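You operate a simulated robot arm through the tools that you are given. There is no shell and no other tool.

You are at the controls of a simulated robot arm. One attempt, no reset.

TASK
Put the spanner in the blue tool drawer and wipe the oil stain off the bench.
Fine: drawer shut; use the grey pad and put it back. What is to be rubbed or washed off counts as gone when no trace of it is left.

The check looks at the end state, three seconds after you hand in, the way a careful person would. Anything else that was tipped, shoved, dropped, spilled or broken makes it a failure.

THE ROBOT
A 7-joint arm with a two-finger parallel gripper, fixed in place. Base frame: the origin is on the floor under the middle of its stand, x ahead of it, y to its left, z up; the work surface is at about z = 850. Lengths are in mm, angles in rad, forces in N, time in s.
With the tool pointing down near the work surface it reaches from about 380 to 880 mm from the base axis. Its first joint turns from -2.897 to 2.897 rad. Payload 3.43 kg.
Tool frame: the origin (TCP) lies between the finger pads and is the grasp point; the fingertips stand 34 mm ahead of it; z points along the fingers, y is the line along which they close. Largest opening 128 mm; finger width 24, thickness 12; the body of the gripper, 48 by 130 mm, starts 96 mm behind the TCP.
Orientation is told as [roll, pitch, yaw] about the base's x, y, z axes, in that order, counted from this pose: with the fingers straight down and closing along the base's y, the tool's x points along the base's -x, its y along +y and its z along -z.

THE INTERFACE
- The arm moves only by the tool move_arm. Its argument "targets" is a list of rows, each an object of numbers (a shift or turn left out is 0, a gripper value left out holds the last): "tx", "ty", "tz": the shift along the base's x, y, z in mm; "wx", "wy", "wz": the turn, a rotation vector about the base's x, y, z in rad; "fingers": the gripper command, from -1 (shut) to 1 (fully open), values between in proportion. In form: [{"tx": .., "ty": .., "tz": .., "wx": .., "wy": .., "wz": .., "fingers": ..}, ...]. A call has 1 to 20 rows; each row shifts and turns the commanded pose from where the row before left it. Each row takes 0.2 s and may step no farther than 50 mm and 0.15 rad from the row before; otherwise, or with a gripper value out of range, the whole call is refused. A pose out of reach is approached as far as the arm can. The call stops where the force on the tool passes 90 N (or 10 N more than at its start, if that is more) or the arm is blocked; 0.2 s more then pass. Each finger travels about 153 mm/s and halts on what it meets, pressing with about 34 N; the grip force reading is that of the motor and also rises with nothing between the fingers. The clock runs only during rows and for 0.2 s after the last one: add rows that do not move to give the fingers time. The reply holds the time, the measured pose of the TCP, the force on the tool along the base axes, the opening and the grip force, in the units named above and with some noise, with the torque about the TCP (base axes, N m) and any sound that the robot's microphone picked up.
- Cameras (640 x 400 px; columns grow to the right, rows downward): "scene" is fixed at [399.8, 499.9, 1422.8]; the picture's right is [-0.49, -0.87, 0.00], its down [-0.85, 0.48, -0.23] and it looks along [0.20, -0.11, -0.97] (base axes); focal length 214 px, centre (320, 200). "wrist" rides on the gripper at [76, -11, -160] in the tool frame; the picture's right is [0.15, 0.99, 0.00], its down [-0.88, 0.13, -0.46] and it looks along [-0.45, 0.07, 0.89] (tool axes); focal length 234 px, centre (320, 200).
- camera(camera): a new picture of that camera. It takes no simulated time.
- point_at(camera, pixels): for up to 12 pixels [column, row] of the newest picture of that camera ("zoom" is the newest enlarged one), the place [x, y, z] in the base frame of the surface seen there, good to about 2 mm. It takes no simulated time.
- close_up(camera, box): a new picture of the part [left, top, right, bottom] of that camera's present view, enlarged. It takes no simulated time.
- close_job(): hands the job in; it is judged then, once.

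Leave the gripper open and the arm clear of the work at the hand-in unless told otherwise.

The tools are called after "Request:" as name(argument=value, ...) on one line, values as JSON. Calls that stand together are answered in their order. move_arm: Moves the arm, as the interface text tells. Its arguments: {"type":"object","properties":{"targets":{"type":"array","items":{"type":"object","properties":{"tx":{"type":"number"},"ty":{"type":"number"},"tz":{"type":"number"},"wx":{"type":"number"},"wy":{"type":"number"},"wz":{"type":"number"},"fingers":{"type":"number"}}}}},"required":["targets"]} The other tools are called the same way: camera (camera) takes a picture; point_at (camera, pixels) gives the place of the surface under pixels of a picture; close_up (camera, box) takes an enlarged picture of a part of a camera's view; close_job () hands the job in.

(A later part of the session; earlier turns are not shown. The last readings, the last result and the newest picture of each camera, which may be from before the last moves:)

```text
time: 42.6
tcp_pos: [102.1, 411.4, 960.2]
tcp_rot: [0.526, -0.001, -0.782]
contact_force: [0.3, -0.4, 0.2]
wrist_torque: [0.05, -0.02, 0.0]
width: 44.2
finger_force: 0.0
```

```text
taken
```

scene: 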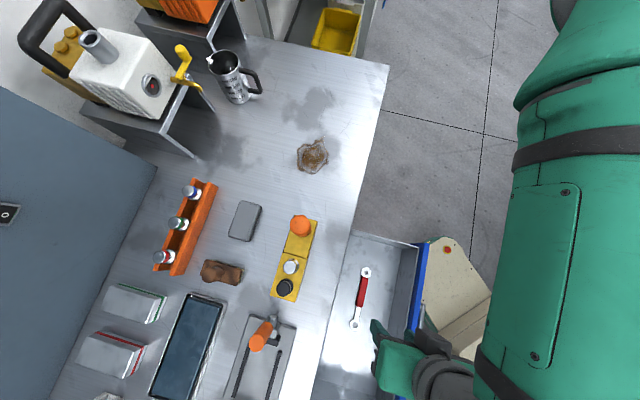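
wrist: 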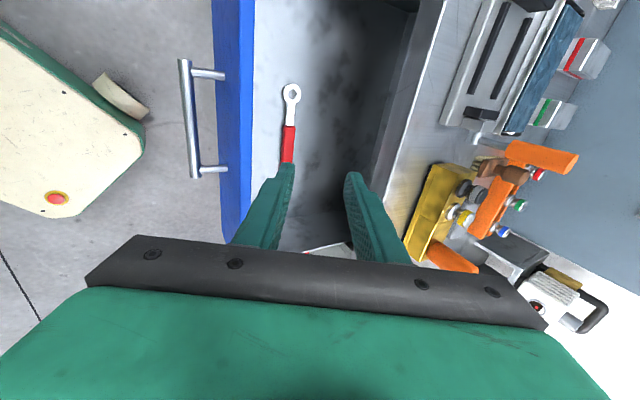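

The pose is reached. I'll locate the bar again now that the drawer is open (wrist pixels around (187,120)) and move to the approach spot.

Request:
point_at(camera="wrist", pixels=[[184, 70], [189, 120], [194, 165], [228, 120], [240, 120]])

Request:
move_arm(targets=[{"tx": -20, "ty": -21.8, "tz": -36.7}, {"tx": -20, "ty": -21.8, "tz": -36.7}, {"tx": -20, "ty": -21.8, "tz": -36.7}, {}])

Request:
camera(camera="wrist")

```text
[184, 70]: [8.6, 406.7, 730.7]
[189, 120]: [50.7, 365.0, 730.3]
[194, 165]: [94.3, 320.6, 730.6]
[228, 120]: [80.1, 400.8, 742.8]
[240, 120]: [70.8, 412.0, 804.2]
```

```text
time: 43.6
tcp_pos: [43.5, 343.6, 849.4]
tcp_rot: [0.526, -0.003, -0.782]
contact_force: [0.6, -0.3, 0.8]
wrist_torque: [0.03, 0.0, 0.0]
width: 44.3
finger_force: 0.0
```

```text
taken
```

wrist: 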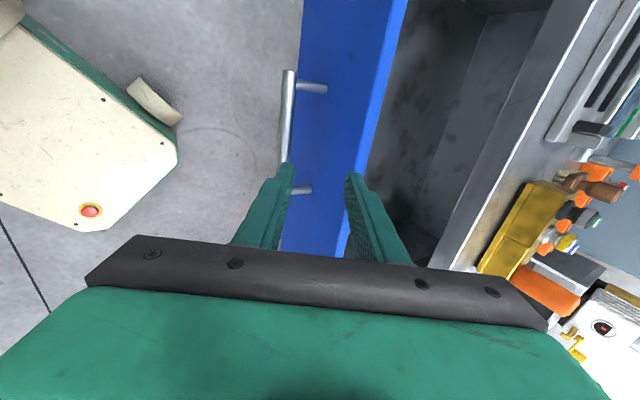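

The bar is at x+y≈422 with its centre at z≈724, as expected. I'll drop straight down outside the front, then slide the fingers over the bar.

Request:
move_arm(targets=[{"ty": 0.5, "tz": -37}, {"ty": 0.5, "tz": -37}, {"tx": 3, "ty": 3.3, "tz": -12.5}, {"tx": 3, "ty": 3.3, "tz": -12.5}, {"tx": 3, "ty": 3.3, "tz": -12.5}, {}])

Request:
close_up(camera="wrist", box=[200, 0, 520, 260])

```text
time: 45.0
tcp_pos: [50.8, 356.6, 737.2]
tcp_rot: [0.527, -0.003, -0.783]
contact_force: [-0.8, -1.0, -0.4]
wrist_torque: [0.01, 0.0, 0.0]
width: 44.2
finger_force: 0.0
```

```text
1.54 times, centred on (360, 130) of wrist
```

zoom: 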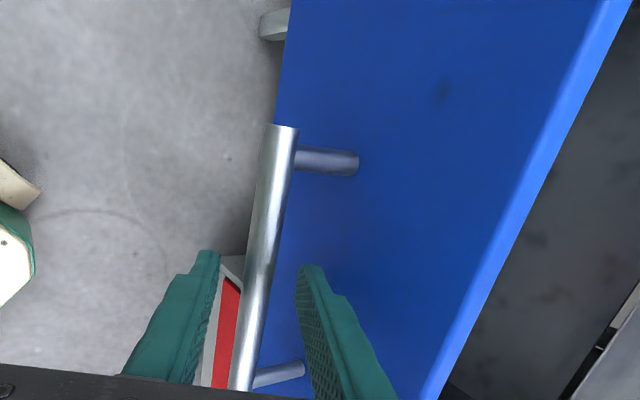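

The bar lies between the fingers again. I'll close on it and check the grip.

Request:
move_arm(targets=[{"fingers": -1}, {"fingers": -1}, {"fingers": -1}])

```text
time: 45.8
tcp_pos: [50.3, 355.0, 736.0]
tcp_rot: [0.523, -0.004, -0.781]
contact_force: [-2.6, -0.2, -19.7]
wrist_torque: [0.53, 0.68, -0.83]
width: 15.4
finger_force: 45.3
```

The bar is gripped at 15.4 mm. I'll push the drawer in slowly, about 225 mm first, leaving the last stretch for a slow finish.

Request:
move_arm(targets=[{"tx": 4, "ty": 4}, {"tx": 7, "ty": 7}, {"tx": 9, "ty": 9}, {"tx": 9, "ty": 9}, {"tx": 9, "ty": 9}, {"tx": 9, "ty": 9}, {"tx": 9, "ty": 9}, {"tx": 9, "ty": 9}, {"tx": 9, "ty": 9}, {"tx": 9, "ty": 9}, {"tx": 9, "ty": 9}, {"tx": 9, "ty": 9}, {"tx": 9, "ty": 9}, {"tx": 9, "ty": 9}, {"tx": 9, "ty": 9}, {"tx": 9, "ty": 9}, {"tx": 9, "ty": 9}, {"tx": 7, "ty": 7}, {"tx": 4, "ty": 4}, {}])

Request:
camera(camera="scene")

```text
time: 50.0
tcp_pos: [209.7, 514.2, 736.3]
tcp_rot: [0.526, -0.005, -0.783]
contact_force: [6.2, -4.6, -2.0]
wrist_torque: [0.35, 0.26, -0.99]
width: 15.5
finger_force: 45.5
```

```text
taken
```

scene: 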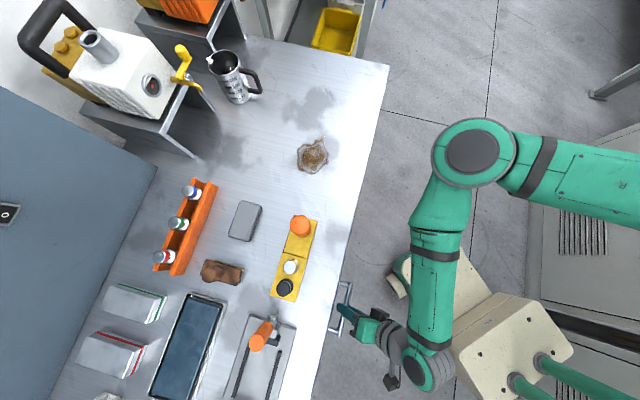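

About 16 mm is left: the closed grip was at roughly (222,525) and I'm at (210,514). I'll push the rest in small steps and watch for the stop.

Request:
move_arm(targets=[{"tx": 3, "ty": 3}, {"tx": 3, "ty": 3}, {"tx": 2.5, "ty": 2.5}, {"tx": 2, "ty": 2}, {"tx": 1, "ty": 1}, {}])

```text
time: 51.4
tcp_pos: [219.8, 523.8, 737.7]
tcp_rot: [0.525, -0.003, -0.783]
contact_force: [12.3, -6.3, -8.2]
wrist_torque: [0.23, 0.18, -1.09]
width: 15.8
finger_force: 44.6
```

No stop felt yet. I'll push another few millimetres.

Request:
move_arm(targets=[{"tx": 1.5, "ty": 1.5}, {"tx": 1.5, "ty": 1.5}, {}])

Request:
close_up(camera="wrist", box=[200, 0, 520, 260])

```text
time: 52.2
tcp_pos: [221.1, 526.5, 737.0]
tcp_rot: [0.519, -0.004, -0.778]
contact_force: [5.0, -20.8, -10.8]
wrist_torque: [-0.36, 0.04, -1.3]
width: 15.6
finger_force: 44.5
```

```text
1.54 times, centred on (360, 130) of wrist
```

zoom: 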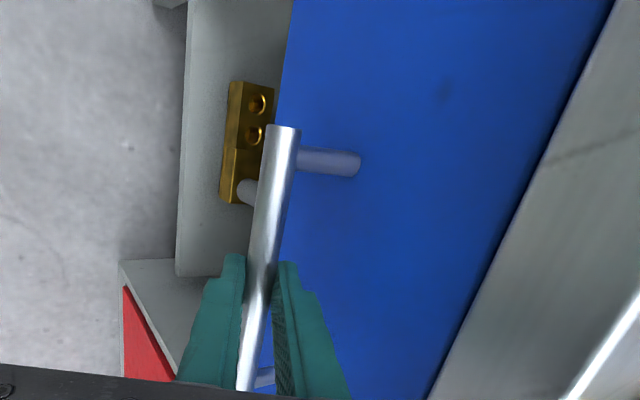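

The measured position (x+y≈747.6) matches the closed grip position of 747.3 and resistance is rising. I'll make one more small push to confirm the stop.

Request:
move_arm(targets=[{"tx": 1, "ty": 1}, {"tx": 1, "ty": 1}, {}])

Request:
point_at(camera="zoom", pixels=[[400, 100], [480, 250], [400, 300], [350, 30]])

```text
time: 53.0
tcp_pos: [220.4, 526.9, 735.7]
tcp_rot: [0.517, -0.004, -0.78]
contact_force: [-14.1, -54.0, 6.0]
wrist_torque: [-0.5, 0.41, -1.16]
width: 15.5
finger_force: 44.8
```

```text
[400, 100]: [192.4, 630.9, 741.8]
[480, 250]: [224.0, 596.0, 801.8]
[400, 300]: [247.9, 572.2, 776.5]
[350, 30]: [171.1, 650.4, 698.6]
```

The push is now resisted (≈50 N) with no further motion, and the blue face measures x+y≈821–823, its original place. I'll relax, open the fingers to about 40 mm, and back away along the tool axis.

Request:
move_arm(targets=[{"tx": -1.5, "ty": -1.5}, {"fingers": -0.4}, {"fingers": -0.4}, {"tx": -3.5, "ty": -3.5, "tz": 9}, {"tx": -3.5, "ty": -3.5, "tz": 9}, {"tx": -7, "ty": -7, "tz": 17.3}, {"tx": -7, "ty": -7, "tz": 17.3}, {"tx": -7, "ty": -7, "tz": 17.3}, {"tx": -7, "ty": -7, "tz": 17.3}, {"tx": -7, "ty": -7, "tz": 17.3}, {"tx": -7, "ty": -7, "tz": 17.3}, {}])

Request:
camera(camera="wrist")

```text
time: 55.6
tcp_pos: [174.3, 480.1, 859.2]
tcp_rot: [0.523, -0.003, -0.782]
contact_force: [-0.3, 0.4, 0.1]
wrist_torque: [-0.01, -0.02, -0.03]
width: 38.4
finger_force: 0.1
```

```text
taken
```

wrist: 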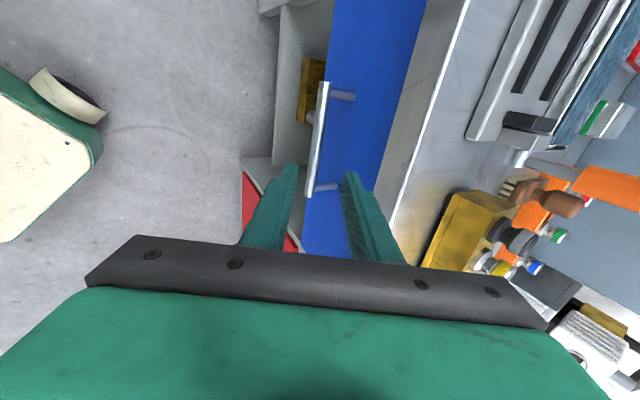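

I'm released and clear. I'll check that the drawer front is still fully home.

Request:
point_at(camera="wrist", pixels=[[360, 110], [385, 60], [340, 215], [375, 130], [400, 20], [322, 140], [420, 100]])

Request:
close_up(camera="wrist", box=[260, 0, 460, 240])

```text
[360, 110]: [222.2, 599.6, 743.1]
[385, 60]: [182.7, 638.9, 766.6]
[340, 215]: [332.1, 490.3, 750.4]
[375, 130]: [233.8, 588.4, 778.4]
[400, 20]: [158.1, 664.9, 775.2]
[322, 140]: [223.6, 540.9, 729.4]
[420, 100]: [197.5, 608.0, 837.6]
```

```text
1.67 times, centred on (360, 120) of wrist
```

zoom: 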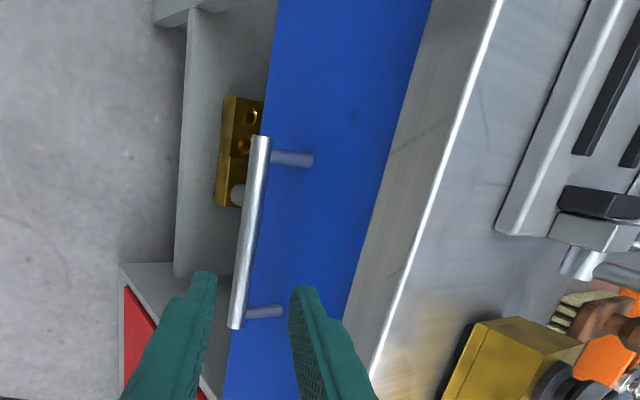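

The face is at x+y≈822, exactly where it was, so the drawer is shut. Now the pad: I'll rise, bring the tool upright, and move over the grey pad near (556,628) to measure it and its neighbours.

Request:
move_arm(targets=[{"tz": 45}, {"tz": 45}, {"tz": 45}, {"tz": 40}, {"wx": -0.0926, "wy": 0.0926}, {"wx": -0.0926, "wy": 0.0926}, {"wx": -0.0926, "wy": 0.0926}, {"wx": -0.0926, "wy": 0.0926}, {"tx": 40, "ty": 12}, {"tx": 40, "ty": 12}, {"tx": 40, "ty": 12}, {"tx": 40, "ty": 12}, {"tx": 40, "ty": 12}, {"tx": 40, "ty": 12}, {"tx": 40, "ty": 12}, {"tx": 40, "ty": 12}, {}])

Request:
camera(camera="wrist")

Request:
camera(camera="scene")

```text
time: 59.2
tcp_pos: [492.7, 577.9, 1032.0]
tcp_rot: [-0.001, 0.0, -0.78]
contact_force: [-0.2, -0.5, -1.1]
wrist_torque: [0.03, -0.03, 0.01]
width: 38.4
finger_force: 0.0
```

```text
taken
```

wrist: 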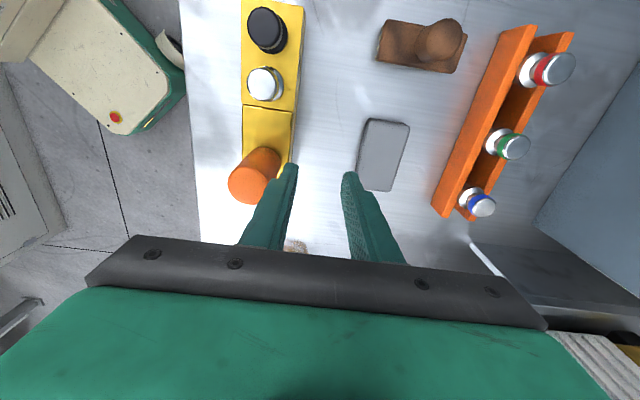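

```text
taken
```

scene: 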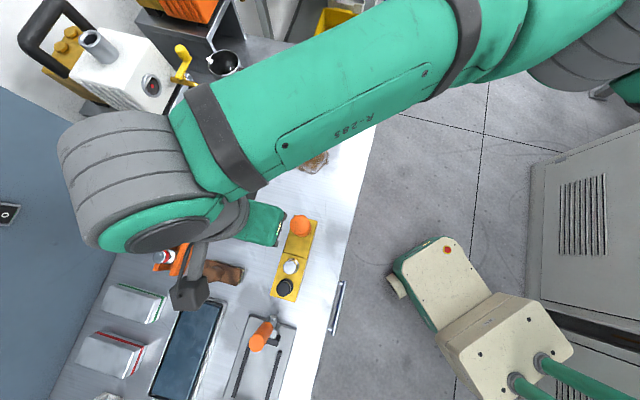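

The grey pad is at about (382,155) in the wrist view. The orange rack is to its right, the yellow fixture to its left and the brush above it. I'll enlarge and measure its edges and the gaps.

Request:
close_up(camera="wrist", box=[220, 0, 540, 230])

Request:
point_at(camera="wrist", pixels=[[369, 121], [407, 126], [391, 188], [362, 186], [385, 155], [437, 205], [470, 110], [297, 110], [293, 165], [385, 62], [464, 70], [440, 215]])

```text
1.74 times, centred on (380, 115) of wrist
```

zoom: 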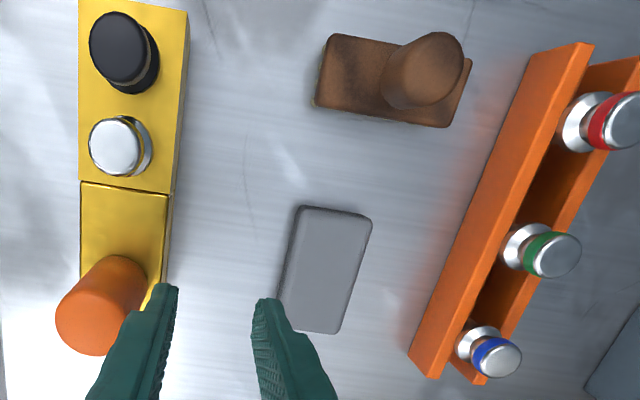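

```text
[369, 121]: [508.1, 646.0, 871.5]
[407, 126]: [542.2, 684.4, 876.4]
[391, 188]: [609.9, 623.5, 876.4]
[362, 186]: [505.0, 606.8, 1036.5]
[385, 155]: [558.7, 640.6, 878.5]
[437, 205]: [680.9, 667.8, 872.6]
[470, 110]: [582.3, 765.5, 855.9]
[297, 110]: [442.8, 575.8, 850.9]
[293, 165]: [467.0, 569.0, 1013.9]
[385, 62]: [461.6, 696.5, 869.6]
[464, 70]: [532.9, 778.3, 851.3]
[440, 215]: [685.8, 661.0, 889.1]
```

I need the pad's outline more exactly, so I'll sample points just inside its edges on the enlarged view.

Request:
point_at(camera="zoom", pixels=[[305, 211], [335, 214], [366, 219], [360, 250], [352, 280], [343, 310], [334, 330], [310, 328], [286, 285], [291, 250], [322, 270], [298, 320]])

Request:
close_up(camera="wrist", box=[330, 100, 450, 220])

```text
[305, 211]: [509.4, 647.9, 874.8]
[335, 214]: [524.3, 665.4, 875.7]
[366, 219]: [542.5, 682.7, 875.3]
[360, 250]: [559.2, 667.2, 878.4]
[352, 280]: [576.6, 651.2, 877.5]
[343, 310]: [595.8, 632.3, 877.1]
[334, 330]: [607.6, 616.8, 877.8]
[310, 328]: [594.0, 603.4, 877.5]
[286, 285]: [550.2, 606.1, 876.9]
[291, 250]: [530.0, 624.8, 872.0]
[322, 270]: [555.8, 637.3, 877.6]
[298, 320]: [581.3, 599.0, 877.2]
```

```text
3.33 times, centred on (390, 160) of wrist
```

zoom: 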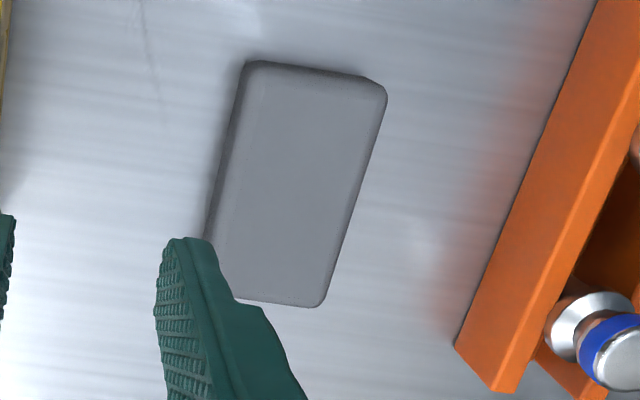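

The pad spans about 97 mm along the bench and 56 mm across it, and is 28 mm thick. Its centre is at (558.6,632.9) and it is aligned with the tool. Neighbours are at least 60 mm away on every side. I'll open to about 90 mm, centre above it, and look again before descending.

Request:
move_arm(targets=[{"tx": 22, "ty": 18.3, "fingers": 0.4}, {"tx": 22, "ty": 18.3, "fingers": 0.4}, {"tx": 21.9, "ty": 18.4}, {"tz": -40}, {}])

Request:
camera(camera="wrist")

```text
time: 60.4
tcp_pos: [559.7, 631.2, 992.7]
tcp_rot: [0.0, 0.001, -0.781]
contact_force: [-0.7, -0.4, 0.4]
wrist_torque: [0.0, -0.06, 0.02]
width: 89.6
finger_force: 0.0
```

```text
taken
```

wrist: 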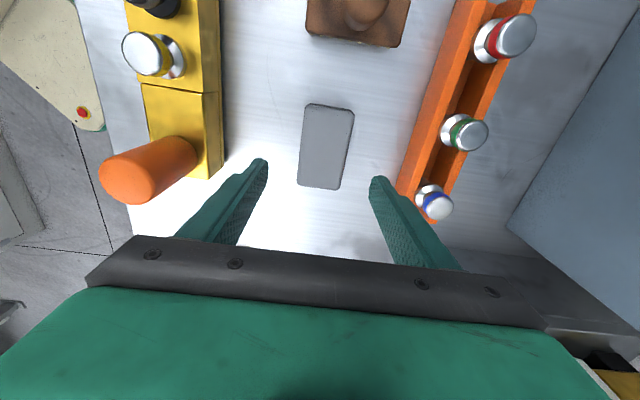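

The pad is centred between the fingers and nothing else is below them. I'll lower to about z=891, with the fingertips 7 mm above the bench.

Request:
move_arm(targets=[{"tx": -0.3, "ty": 0.8, "tz": -40}, {"tz": -35}, {"tz": -20}, {"tz": -6.5}, {}])

Request:
camera(camera="wrist")

```text
time: 61.6
tcp_pos: [557.2, 631.0, 891.8]
tcp_rot: [0.0, 0.001, -0.779]
contact_force: [-0.2, -1.0, 0.6]
wrist_torque: [-0.01, -0.01, 0.01]
width: 89.9
finger_force: 0.1
```

```text
taken
```

wrist: 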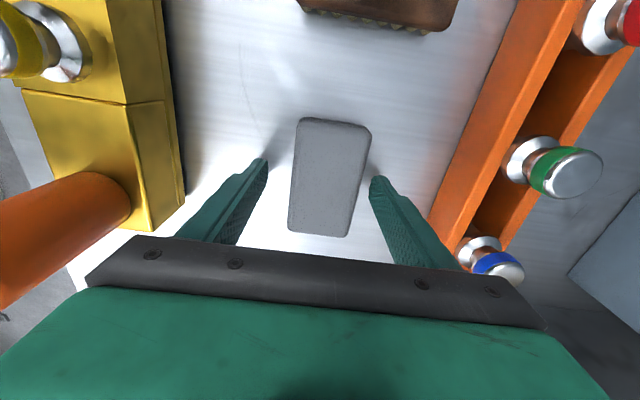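

The pad is between the fingertips with nothing touching. I'll close on it.

Request:
move_arm(targets=[{"fingers": -0.2}, {"fingers": -1}, {"fingers": -1}, {"fingers": -1}])

Request:
camera(camera="wrist")

```text
time: 62.6
tcp_pos: [557.4, 631.5, 892.2]
tcp_rot: [0.001, 0.0, -0.781]
contact_force: [0.5, -0.6, 1.2]
wrist_torque: [0.02, -0.06, 0.0]
width: 56.6
finger_force: 34.3
```

```text
taken
```

wrist: 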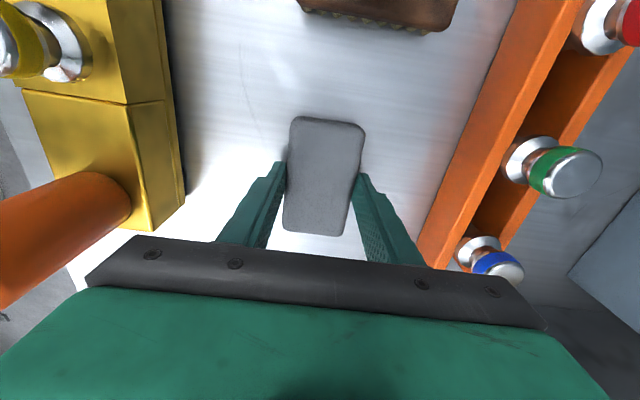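

The pad is held at 56.6 mm. I'll note the grip spot of about (557.4,631.5,892.2) for putting it back. Now I'll lift it and carry it across to above the stain, near (636,390).

Request:
move_arm(targets=[{"tz": 20}, {"tz": 30}, {"tz": 30}, {"tx": 13.1, "ty": -40.3}, {"tx": 13.1, "ty": -40.3}, {"tx": 13.1, "ty": -40.3}, {"tx": 13.1, "ty": -40.3}, {"tx": 13.1, "ty": -40.3}, {"tx": 13.1, "ty": -40.3}, {}])

Request:
camera(camera="wrist")

Request:
camera(camera="scene")

```text
time: 64.8
tcp_pos: [636.4, 389.5, 968.9]
tcp_rot: [0.0, 0.001, -0.78]
contact_force: [0.2, 1.0, -0.5]
wrist_torque: [0.01, 0.02, 0.01]
width: 56.6
finger_force: 34.1
```

```text
taken
```

wrist: 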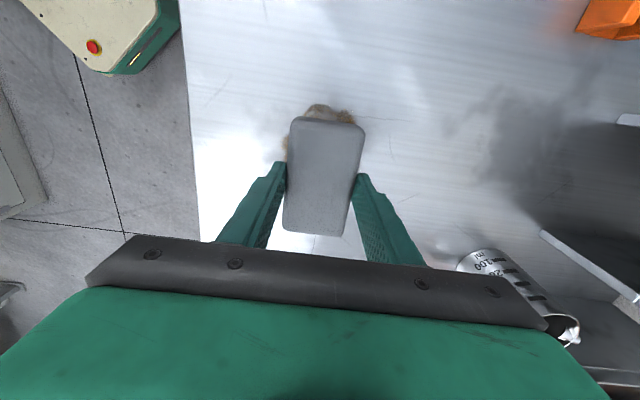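

```text
taken
```

scene: 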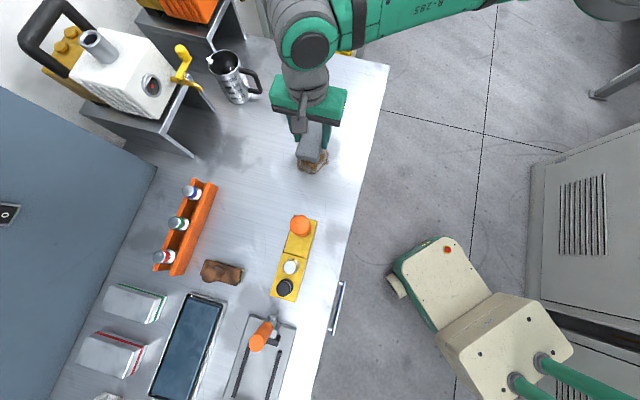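

The pad is over the stain. I'll shift to the stain's near edge, lower until the pad touches, and then press lightly.

Request:
move_arm(targets=[{"tx": -28, "ty": -28}, {"tz": -40}, {"tz": -25}, {"tz": -8}, {"tz": -2}, {}])

```text
time: 66.2
tcp_pos: [610.8, 362.1, 896.9]
tcp_rot: [0.001, 0.0, -0.78]
contact_force: [0.3, 0.1, -0.9]
wrist_torque: [0.01, -0.02, 0.0]
width: 56.5
finger_force: 33.8
```

Request:
move_arm(targets=[{"tz": -2}, {"tz": -2}, {"tz": -2}, {}])

```text
time: 67.2
tcp_pos: [609.5, 361.5, 891.8]
tcp_rot: [0.002, -0.001, -0.78]
contact_force: [-1.3, -0.7, 8.4]
wrist_torque: [-0.09, 0.07, 0.02]
width: 56.7
finger_force: 33.9
```

There is contact at 8 N. I'll press about 1 mm further and make the first stroke across the stain, inward and back.

Request:
move_arm(targets=[{"tz": -1}, {"tx": 7, "ty": 7}, {"tx": 10, "ty": 10}, {"tx": 10, "ty": 10}, {"tx": 10, "ty": 10}, {"tx": 10, "ty": 10}, {"tx": 10, "ty": 10}, {"tx": 10, "ty": 10}, {}])

Request:
camera(camera="wrist")

Request:
close_up(camera="scene", box=[260, 100, 380, 200])

```text
time: 69.2
tcp_pos: [675.6, 428.3, 892.0]
tcp_rot: [0.002, 0.0, -0.779]
contact_force: [-7.4, -8.0, 34.0]
wrist_torque: [-0.45, 0.28, -0.03]
width: 56.6
finger_force: 34.1
```

```text
taken
```

wrist: 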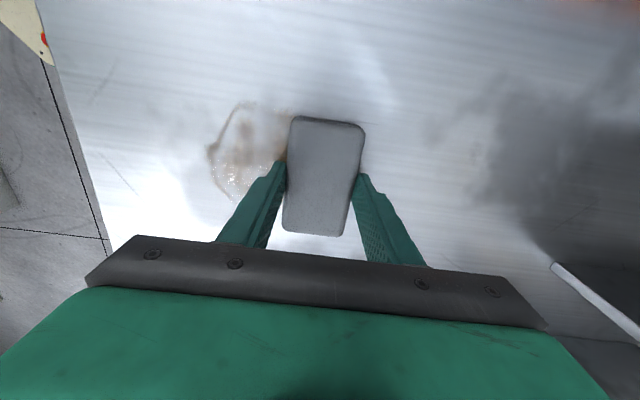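

```text
4.00 times, centred on (320, 150) of scene
```

zoom: 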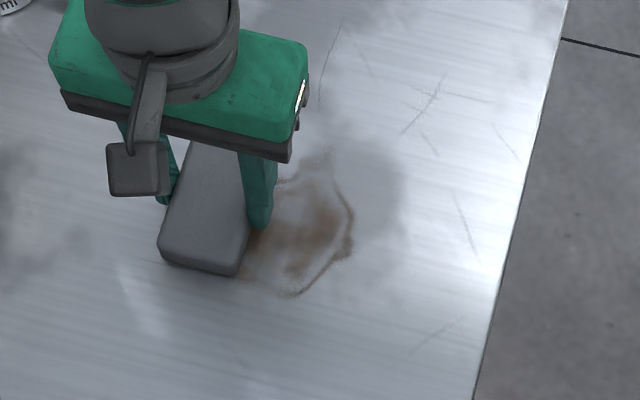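

The stain visibly fades where the pad passed, at about 34 N pressing. I'll keep rubbing: back across, sideways a little, and forward again.

Request:
move_arm(targets=[{"tx": -10, "ty": -10}, {"tx": -10, "ty": -10}, {"tx": -10, "ty": -10}, {"tx": -10, "ty": -10}, {"tx": -10, "ty": -10}, {"tx": -10, "ty": -10}, {"tx": -10, "ty": -10}, {"tx": -10, "ty": -10}, {"tx": 12, "ty": -12}, {"tx": 10, "ty": 10}, {"tx": 10, "ty": 10}, {"tx": 10, "ty": 10}, {"tx": 10, "ty": 10}, {"tx": 10, "ty": 10}, {"tx": 10, "ty": 10}, {"tx": 10, "ty": 10}, {"tx": 10, "ty": 10}, {}])

Request:
close_up(camera="scene", box=[260, 100, 380, 200])

Request:
camera(camera="wrist")

```text
time: 73.0
tcp_pos: [689.5, 418.5, 891.2]
tcp_rot: [0.003, 0.001, -0.78]
contact_force: [-6.6, -6.5, 29.1]
wrist_torque: [-0.35, 0.34, -0.03]
width: 56.5
finger_force: 34.6
```

```text
4.00 times, centred on (320, 150) of scene
```

zoom: 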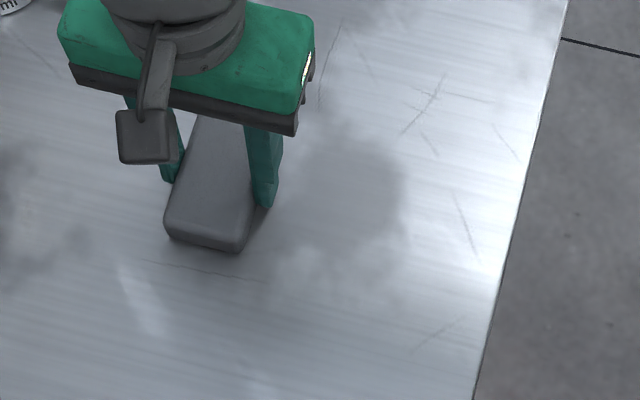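

```text
taken
```

wrist: 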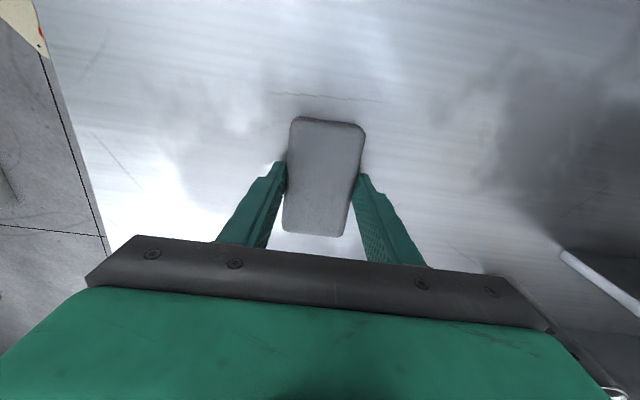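

Little is left visible. To be thorough I'll run more passes: back along this line, shift the other way, and across once more, so the margins and the spot under the pad are rubbed too.

Request:
move_arm(targets=[{"tx": -10, "ty": -10}, {"tx": -10, "ty": -10}, {"tx": -10, "ty": -10}, {"tx": -10, "ty": -10}, {"tx": -10, "ty": -10}, {"tx": -10, "ty": -10}, {"tx": -10, "ty": -10}, {"tx": -10, "ty": -10}, {"tx": -14, "ty": 14}, {"tx": -12, "ty": 12}, {"tx": 10, "ty": 10}, {"tx": 10, "ty": 10}, {"tx": 10, "ty": 10}, {"tx": 10, "ty": 10}, {"tx": 10, "ty": 10}, {"tx": 10, "ty": 10}, {"tx": 10, "ty": 10}, {"tx": 10, "ty": 10}, {}])

Request:
move_arm(targets=[{"tx": -10, "ty": -10}, {"tx": -10, "ty": -10}, {"tx": -10, "ty": -10}, {"tx": -10, "ty": -10}, {"tx": -10, "ty": -10}, {"tx": -10, "ty": -10}, {"tx": -10, "ty": -10}, {"tx": -10, "ty": -10}, {"tx": 8, "ty": -8}, {"tx": 8, "ty": -8}, {"tx": 10, "ty": 10}, {"tx": 10, "ty": 10}, {"tx": 10, "ty": 10}, {"tx": 10, "ty": 10}, {"tx": 10, "ty": 10}, {"tx": 10, "ty": 10}, {"tx": 10, "ty": 10}, {"tx": 10, "ty": 10}, {}])

Request:
close_up(camera="scene", box=[260, 100, 380, 200])

```text
time: 77.0
tcp_pos: [661.9, 442.4, 890.2]
tcp_rot: [0.001, 0.002, -0.78]
contact_force: [-4.9, -4.1, 19.2]
wrist_torque: [-0.23, 0.21, 0.04]
width: 56.6
finger_force: 34.0
```

```text
time: 81.0
tcp_pos: [680.0, 428.1, 890.5]
tcp_rot: [-0.001, 0.0, -0.78]
contact_force: [-2.0, 0.2, 6.0]
wrist_torque: [-0.1, 0.04, 0.0]
width: 56.6
finger_force: 33.7
```

```text
4.00 times, centred on (320, 150) of scene
```

zoom: 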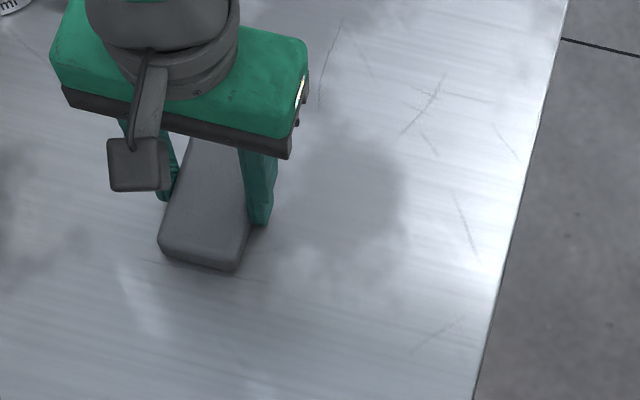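

No brown is visible around the pad. I'll lift the pad and move aside so both cameras can see the whole wiped area.

Request:
move_arm(targets=[{"tz": 20}, {"tz": 40}, {"tz": 40}, {"tx": 11, "ty": -32}, {"tx": 11, "ty": -32}, {"tx": 11, "ty": -32}, {"tx": 11, "ty": -32}, {}])

Request:
camera(camera="wrist")

Request:
close_up(camera="scene", box=[260, 100, 380, 200])

```text
time: 82.8
tcp_pos: [720.8, 299.8, 990.0]
tcp_rot: [0.001, 0.001, -0.779]
contact_force: [-0.7, -1.3, -0.4]
wrist_torque: [0.02, 0.01, 0.0]
width: 56.7
finger_force: 34.3
```

```text
taken
```

wrist: 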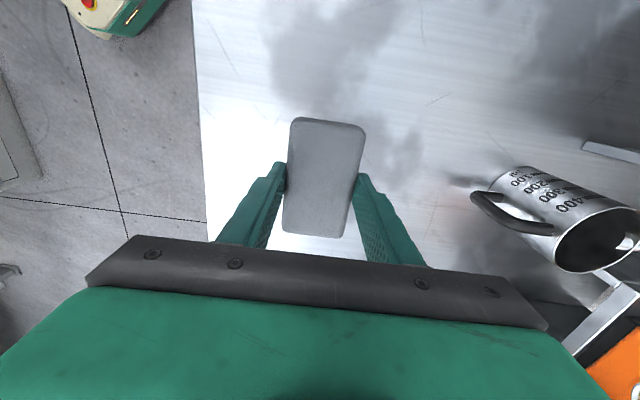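

```text
4.00 times, centred on (320, 150) of scene
```

zoom: 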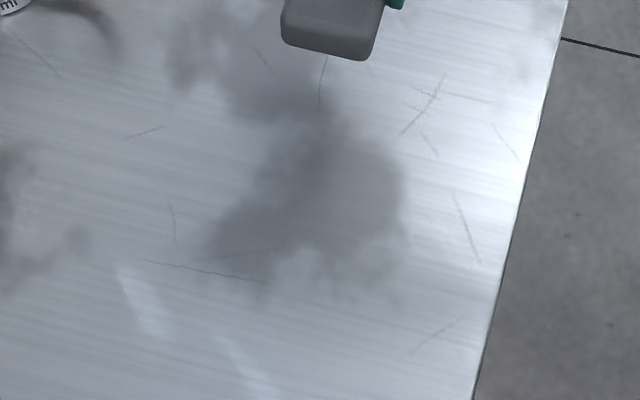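

The brown patch is gone. A grey cloudiness remains there, like the other grey clouds on the bench. I'll look at it much closer from both cameras to be sure it isn't oil.

Request:
close_up(camera="scene", box=[290, 130, 345, 185])

Request:
close_up(camera="wrist", box=[220, 0, 440, 140])

```text
7.27 times, centred on (318, 158) of scene
```

zoom: 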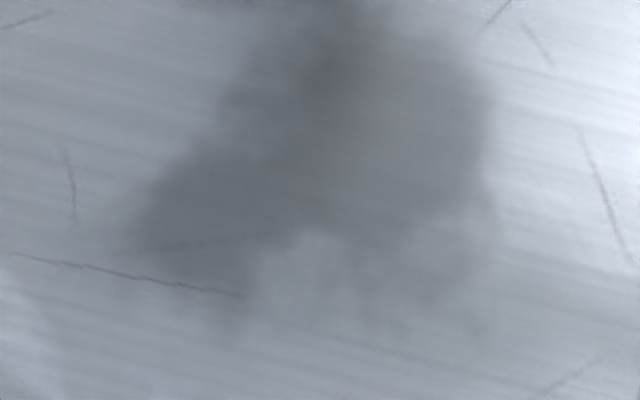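

```text
2.86 times, centred on (330, 70) of wrist
```

zoom: 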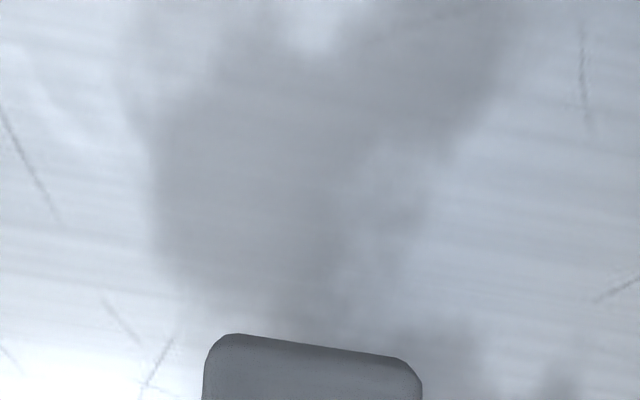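

The same cloud shape shows in both views, neutral grey like the bench's other cloudy patches, with no brown. Since the last strokes pressed only lightly, I'll rub once more at about 25 N and compare, to be certain nothing is left.

Request:
move_arm(targets=[{"tx": -36, "ty": 20}, {"tx": -36, "ty": 20}, {"tx": -38, "ty": 22}, {"tz": -45}, {"tz": -45}, {"tz": -6}, {}])

Request:
move_arm(targets=[{"tz": -2}, {"tz": -2}, {}])

```text
time: 84.4
tcp_pos: [611.9, 360.6, 894.6]
tcp_rot: [0.0, 0.001, -0.781]
contact_force: [0.1, 0.6, -0.1]
wrist_torque: [0.01, -0.04, -0.01]
width: 56.7
finger_force: 34.2
```

```text
time: 85.2
tcp_pos: [612.2, 362.1, 889.9]
tcp_rot: [0.0, 0.002, -0.779]
contact_force: [-0.7, 0.0, -0.4]
wrist_torque: [-0.03, -0.02, -0.04]
width: 56.9
finger_force: 34.5
```

There's no contact yet at 889.9, so the pad has shifted up slightly in the grip. I'll lower 1 mm at a time.

Request:
move_arm(targets=[{"tz": -1}, {"tz": -1}, {}])

```text
time: 86.0
tcp_pos: [611.7, 360.5, 890.8]
tcp_rot: [0.003, 0.001, -0.781]
contact_force: [-1.6, 4.6, 18.0]
wrist_torque: [0.09, 0.25, -0.07]
width: 56.7
finger_force: 33.7
```

That gives 18 N of contact. I'll do another set of strokes over the whole patch.

Request:
move_arm(targets=[{"tz": -0.7}, {"tx": 10, "ty": 10}, {"tx": 10, "ty": 10}, {"tx": 10, "ty": 10}, {"tx": 10, "ty": 10}, {"tx": 10, "ty": 10}, {"tx": 10, "ty": 10}, {"tx": 10, "ty": 10}, {"tx": 14, "ty": -14}, {"tx": -10, "ty": -10}, {"tx": -10, "ty": -10}, {"tx": -10, "ty": -10}, {"tx": -10, "ty": -10}, {"tx": -10, "ty": -10}, {"tx": -10, "ty": -10}, {"tx": -10, "ty": -10}, {"tx": -10, "ty": -10}, {}])

Request:
move_arm(targets=[{"tx": -14, "ty": 14}, {"tx": -12, "ty": 12}, {"tx": 10, "ty": 10}, {"tx": 10, "ty": 10}, {"tx": 10, "ty": 10}, {"tx": 10, "ty": 10}, {"tx": 10, "ty": 10}, {"tx": 10, "ty": 10}, {"tx": 10, "ty": 10}, {"tx": 10, "ty": 10}, {"tz": -0.5}, {"tx": -10, "ty": -10}, {"tx": -10, "ty": -10}, {"tx": -10, "ty": -10}, {"tx": -10, "ty": -10}, {"tx": 12, "ty": -12}, {}])

```text
time: 89.8
tcp_pos: [616.3, 336.7, 888.3]
tcp_rot: [0.0, 0.0, -0.782]
contact_force: [4.7, 3.2, 35.9]
wrist_torque: [0.42, -0.24, -0.21]
width: 56.7
finger_force: 34.5
```

```text
time: 93.4
tcp_pos: [640.7, 392.1, 888.1]
tcp_rot: [0.001, 0.001, -0.777]
contact_force: [-10.3, 6.7, 27.0]
wrist_torque: [0.25, 0.28, 0.04]
width: 56.7
finger_force: 34.2
```

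Those passes pressed at 27–36 N. I'll lift, move aside to the same viewing spot, and compare.

Request:
move_arm(targets=[{"tz": 20}, {"tz": 40}, {"tz": 42}, {"tx": 27, "ty": -31}, {"tx": 27, "ty": -31}, {"tx": 26, "ty": -30}, {}])

Request:
close_up(camera="scene", box=[260, 100, 380, 200])

Request:
close_up(camera="wrist", box=[220, 0, 440, 140])

Request:
camera(camera="wrist")

```text
time: 95.0
tcp_pos: [723.4, 299.7, 989.6]
tcp_rot: [0.002, 0.0, -0.78]
contact_force: [0.3, -0.5, -0.2]
wrist_torque: [0.0, 0.02, 0.02]
width: 56.6
finger_force: 34.2
```

```text
4.00 times, centred on (320, 150) of scene
```

zoom: 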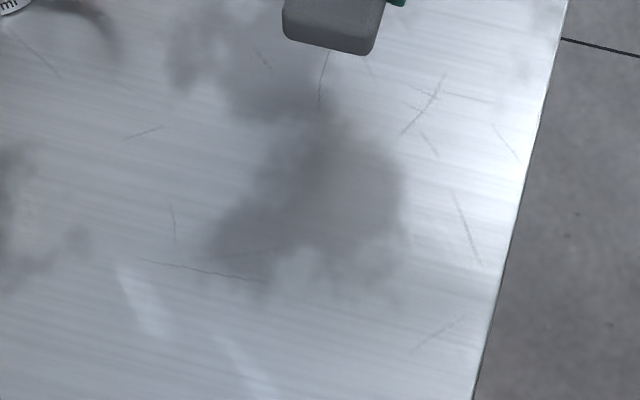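

```text
2.86 times, centred on (330, 70) of wrist
```

zoom: 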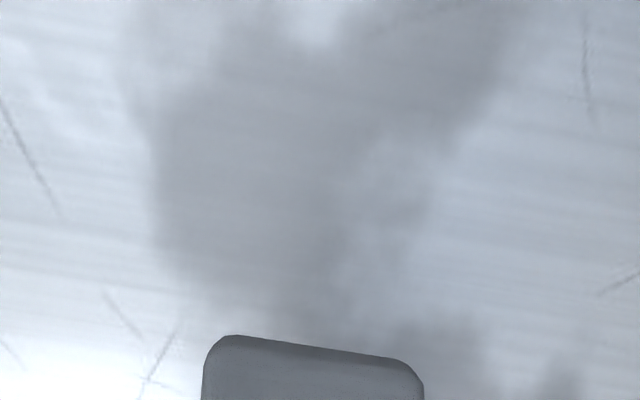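

```text
taken
```

wrist: 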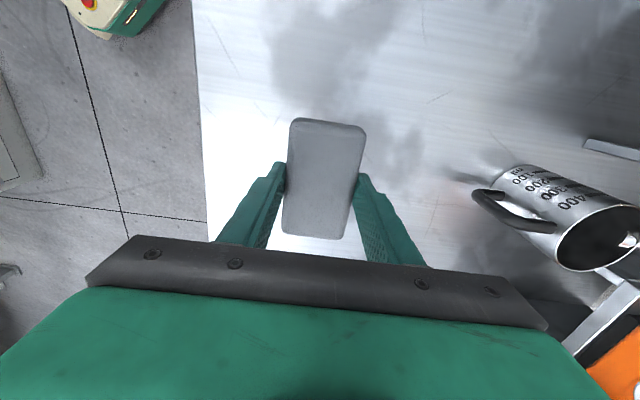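

The grey cloud is unchanged by rubbing, so it belongs to the bench surface and the oil is gone. I notice very faint tints near zoom (520,70) and (25,205), so I'll enlarge those spots too before putting the pad back.

Request:
close_up(camera="scene", box=[345, 95, 390, 135])

Request:
close_up(camera="scene", box=[225, 130, 275, 175])

Request:
camera(camera="scene")

```text
10.00 times, centred on (368, 115) of scene
```

zoom: 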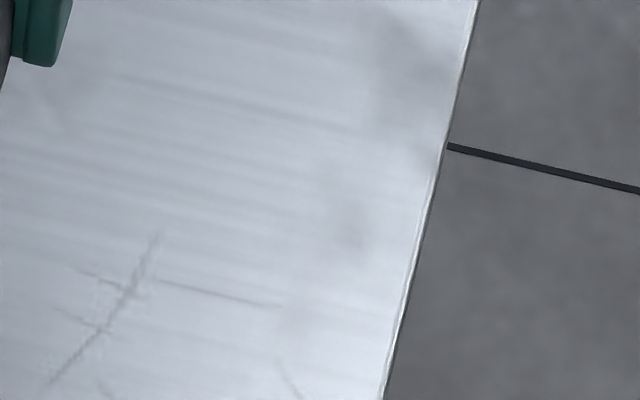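

```text
8.89 times, centred on (250, 152) of scene
```

zoom: 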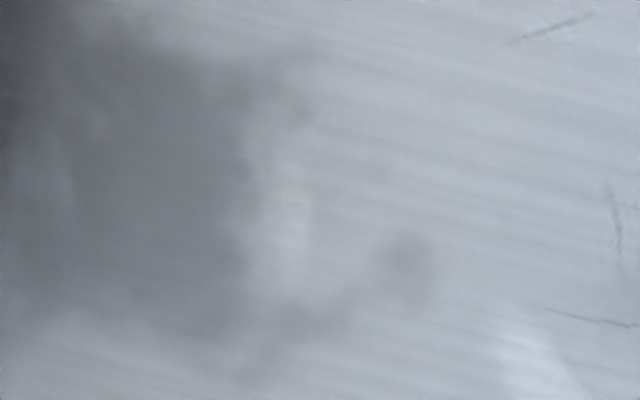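

```text
taken
```

scene: 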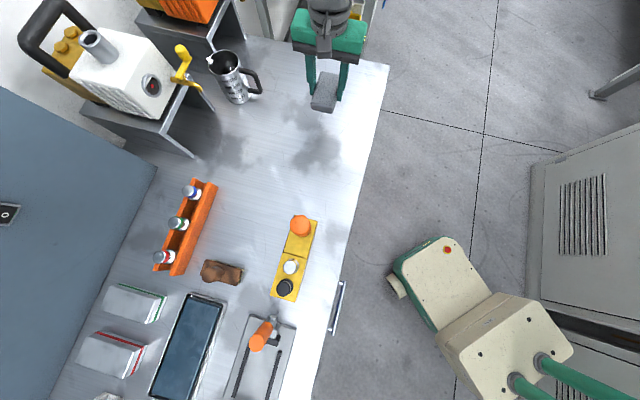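

Both spots are plain bench texture with no colour, and the stain area is clean. Now I'll carry the pad back over its original spot at (558.6,632.9).

Request:
move_arm(targets=[{"tx": -18.3, "ty": 37}, {"tx": -18.3, "ty": 37}, {"tx": -18.3, "ty": 37}, {"tx": -18.3, "ty": 37}, {"tx": -18.3, "ty": 37}, {"tx": -18.3, "ty": 37}, {"tx": -18.3, "ty": 37}, {"tx": -18.3, "ty": 37}, {"tx": -18.4, "ty": 37.2}, {"tz": -40}, {}])

Request:
camera(camera="wrist")

```text
time: 97.4
tcp_pos: [561.1, 633.1, 949.4]
tcp_rot: [0.001, 0.001, -0.78]
contact_force: [0.7, 0.8, -0.2]
wrist_torque: [-0.01, 0.03, 0.0]
width: 56.8
finger_force: 34.0
```

```text
taken
```

wrist: 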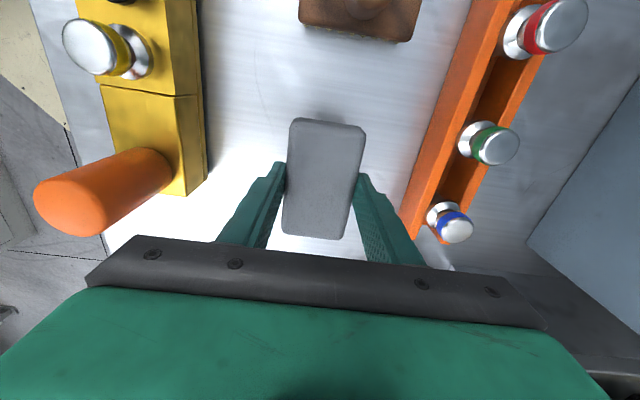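

I'm over the home spot, perhaps 2 mm off in x. I'll correct that while lowering to just above the bench.

Request:
move_arm(targets=[{"tx": -1.5, "tz": -35}, {"tz": -16}, {"tz": -5}, {}])

Request:
camera(camera="wrist")

```text
time: 98.4
tcp_pos: [554.8, 634.5, 891.6]
tcp_rot: [0.0, 0.0, -0.777]
contact_force: [0.0, 0.3, -0.5]
wrist_torque: [-0.03, -0.03, 0.0]
width: 56.7
finger_force: 34.0
```

```text
taken
```

wrist: 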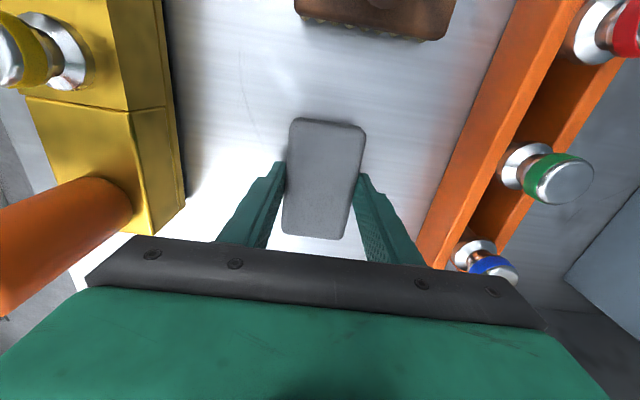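

Compared with the grip view, the scene has shifted a few pixels, and the reading (554.8,634.5) suggests I'm about 3 mm too far along the bench. I'll correct that before touching down.

Request:
move_arm(targets=[{"tx": 2.5, "ty": -2}, {}])

Request:
camera(camera="wrist")

```text
time: 99.0
tcp_pos: [560.1, 630.0, 892.2]
tcp_rot: [0.0, 0.0, -0.781]
contact_force: [0.9, -0.3, -0.7]
wrist_torque: [0.02, 0.04, 0.02]
width: 56.9
finger_force: 33.9
```

```text
taken
```

wrist: 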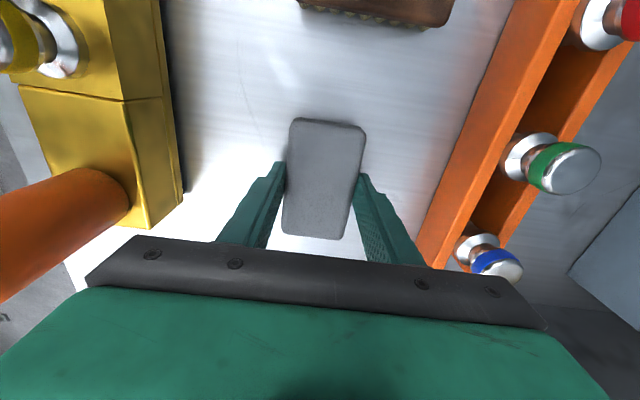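

The view now matches the grip view closely, for example the green-capped bottle is back at (565,170). I'll lower in 1 mm steps until the pad touches.

Request:
move_arm(targets=[{"tx": -0.5, "ty": 0.5, "tz": -1}, {"tz": -1}, {}])

```text
time: 99.8
tcp_pos: [558.4, 630.9, 890.7]
tcp_rot: [0.001, 0.001, -0.781]
contact_force: [-0.2, 0.2, 0.1]
wrist_torque: [-0.01, 0.03, -0.03]
width: 56.6
finger_force: 33.5
```

Request:
move_arm(targets=[{"tz": -1}, {"tz": -1}, {}])

```text
time: 100.6
tcp_pos: [559.0, 631.3, 888.8]
tcp_rot: [0.001, 0.0, -0.781]
contact_force: [0.6, -0.1, -1.5]
wrist_torque: [0.0, 0.02, 0.02]
width: 56.9
finger_force: 33.7
```

Request:
move_arm(targets=[{"tz": -0.7}, {"tz": -0.7}, {}])

```text
time: 101.4
tcp_pos: [561.4, 629.7, 887.6]
tcp_rot: [0.001, 0.0, -0.781]
contact_force: [1.3, -0.3, 0.8]
wrist_torque: [0.07, 0.05, 0.01]
width: 56.8
finger_force: 34.1
```

Request:
move_arm(targets=[{"tz": -0.7}, {}])

```text
time: 102.0
tcp_pos: [560.8, 629.7, 887.3]
tcp_rot: [0.0, 0.0, -0.781]
contact_force: [-1.0, 1.6, 2.9]
wrist_torque: [0.08, 0.08, -0.01]
width: 56.7
finger_force: 34.2
```

It's touching lightly at 3 N. Averaging the last readings, I may be about 2 mm low along the bench, so I'll compare the view once more.

Request:
camera(camera="wrist")

Request:
point_at(camera="wrist", pixels=[[325, 175], [304, 122], [352, 130], [335, 232], [296, 228]])

```text
taken
```

wrist: 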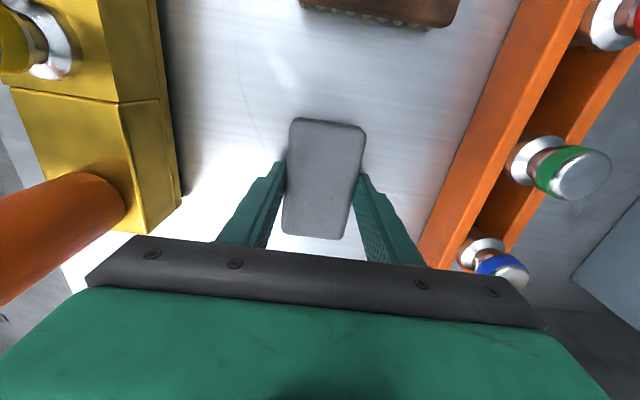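

```text
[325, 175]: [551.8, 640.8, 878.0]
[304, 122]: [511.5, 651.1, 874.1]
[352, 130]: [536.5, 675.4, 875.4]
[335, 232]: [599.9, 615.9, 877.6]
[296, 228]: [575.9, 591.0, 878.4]
```

The pad's ends measure about u=5 to 101, against 4 to 101 originally, so it's back in place. I'll open the fingers and rise straight up.

Request:
move_arm(targets=[{"fingers": -0.05}, {"fingers": 0.3}, {"fingers": 0.4}, {"tz": 10}, {"tz": 40}, {"tz": 40}, {"tz": 40}, {}])

Request:
camera(camera="wrist")

```text
time: 103.8
tcp_pos: [559.1, 631.0, 1016.2]
tcp_rot: [-0.001, 0.001, -0.779]
contact_force: [0.6, 0.0, -0.2]
wrist_torque: [-0.01, 0.02, -0.02]
width: 89.7
finger_force: 0.1
```

```text
taken
```

wrist: 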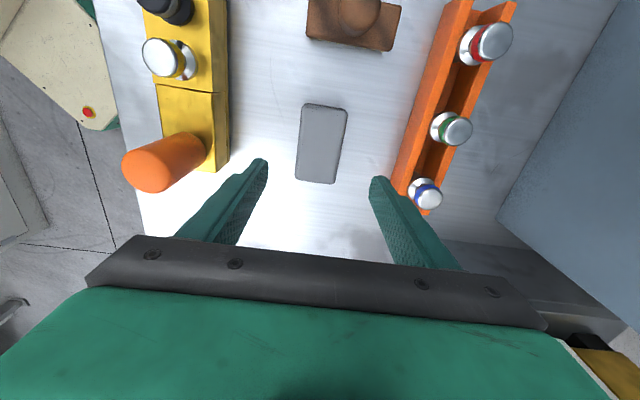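

The pad lies flat and free. I'll move the arm up and back to its starting area with the gripper open, then inspect everything.

Request:
point_at(camera="wrist", pixels=[[305, 106], [345, 112], [333, 181], [300, 178], [322, 145]])

Request:
move_arm(targets=[{"tz": 40, "fingers": 1}, {"tx": -14.4, "ty": -36.6, "tz": 13}, {"tx": -14.4, "ty": -36.6, "tz": 13}, {"tx": -14.4, "ty": -36.6, "tz": 13}, {"tx": -14.4, "ty": -36.6, "tz": 13}, {"tx": -14.4, "ty": -36.6, "tz": 13}, {"tx": -14.4, "ty": -36.6, "tz": 13}, {"tx": -14.4, "ty": -36.6, "tz": 13}, {"tx": -14.4, "ty": -36.6, "tz": 13}, {}])

Request:
camera(camera="scene")

Request:
camera(camera="wrist")

```text
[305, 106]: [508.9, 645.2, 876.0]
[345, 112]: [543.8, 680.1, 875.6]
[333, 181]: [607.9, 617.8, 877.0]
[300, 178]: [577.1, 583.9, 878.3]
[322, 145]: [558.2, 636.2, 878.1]
```

```text
time: 106.0
tcp_pos: [444.0, 337.8, 1160.5]
tcp_rot: [0.002, -0.001, -0.782]
contact_force: [1.0, 0.0, -0.1]
wrist_torque: [-0.05, 0.04, 0.03]
width: 127.9
finger_force: 0.0
```

```text
taken
```

scene: 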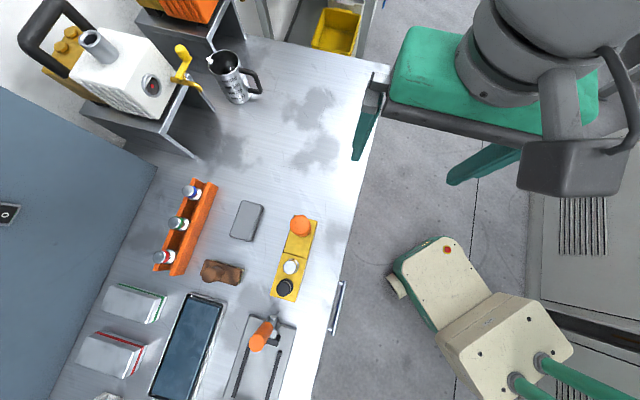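

```text
taken
```

wrist: 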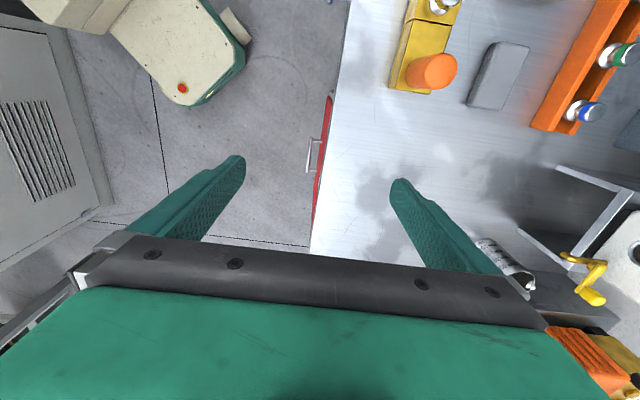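

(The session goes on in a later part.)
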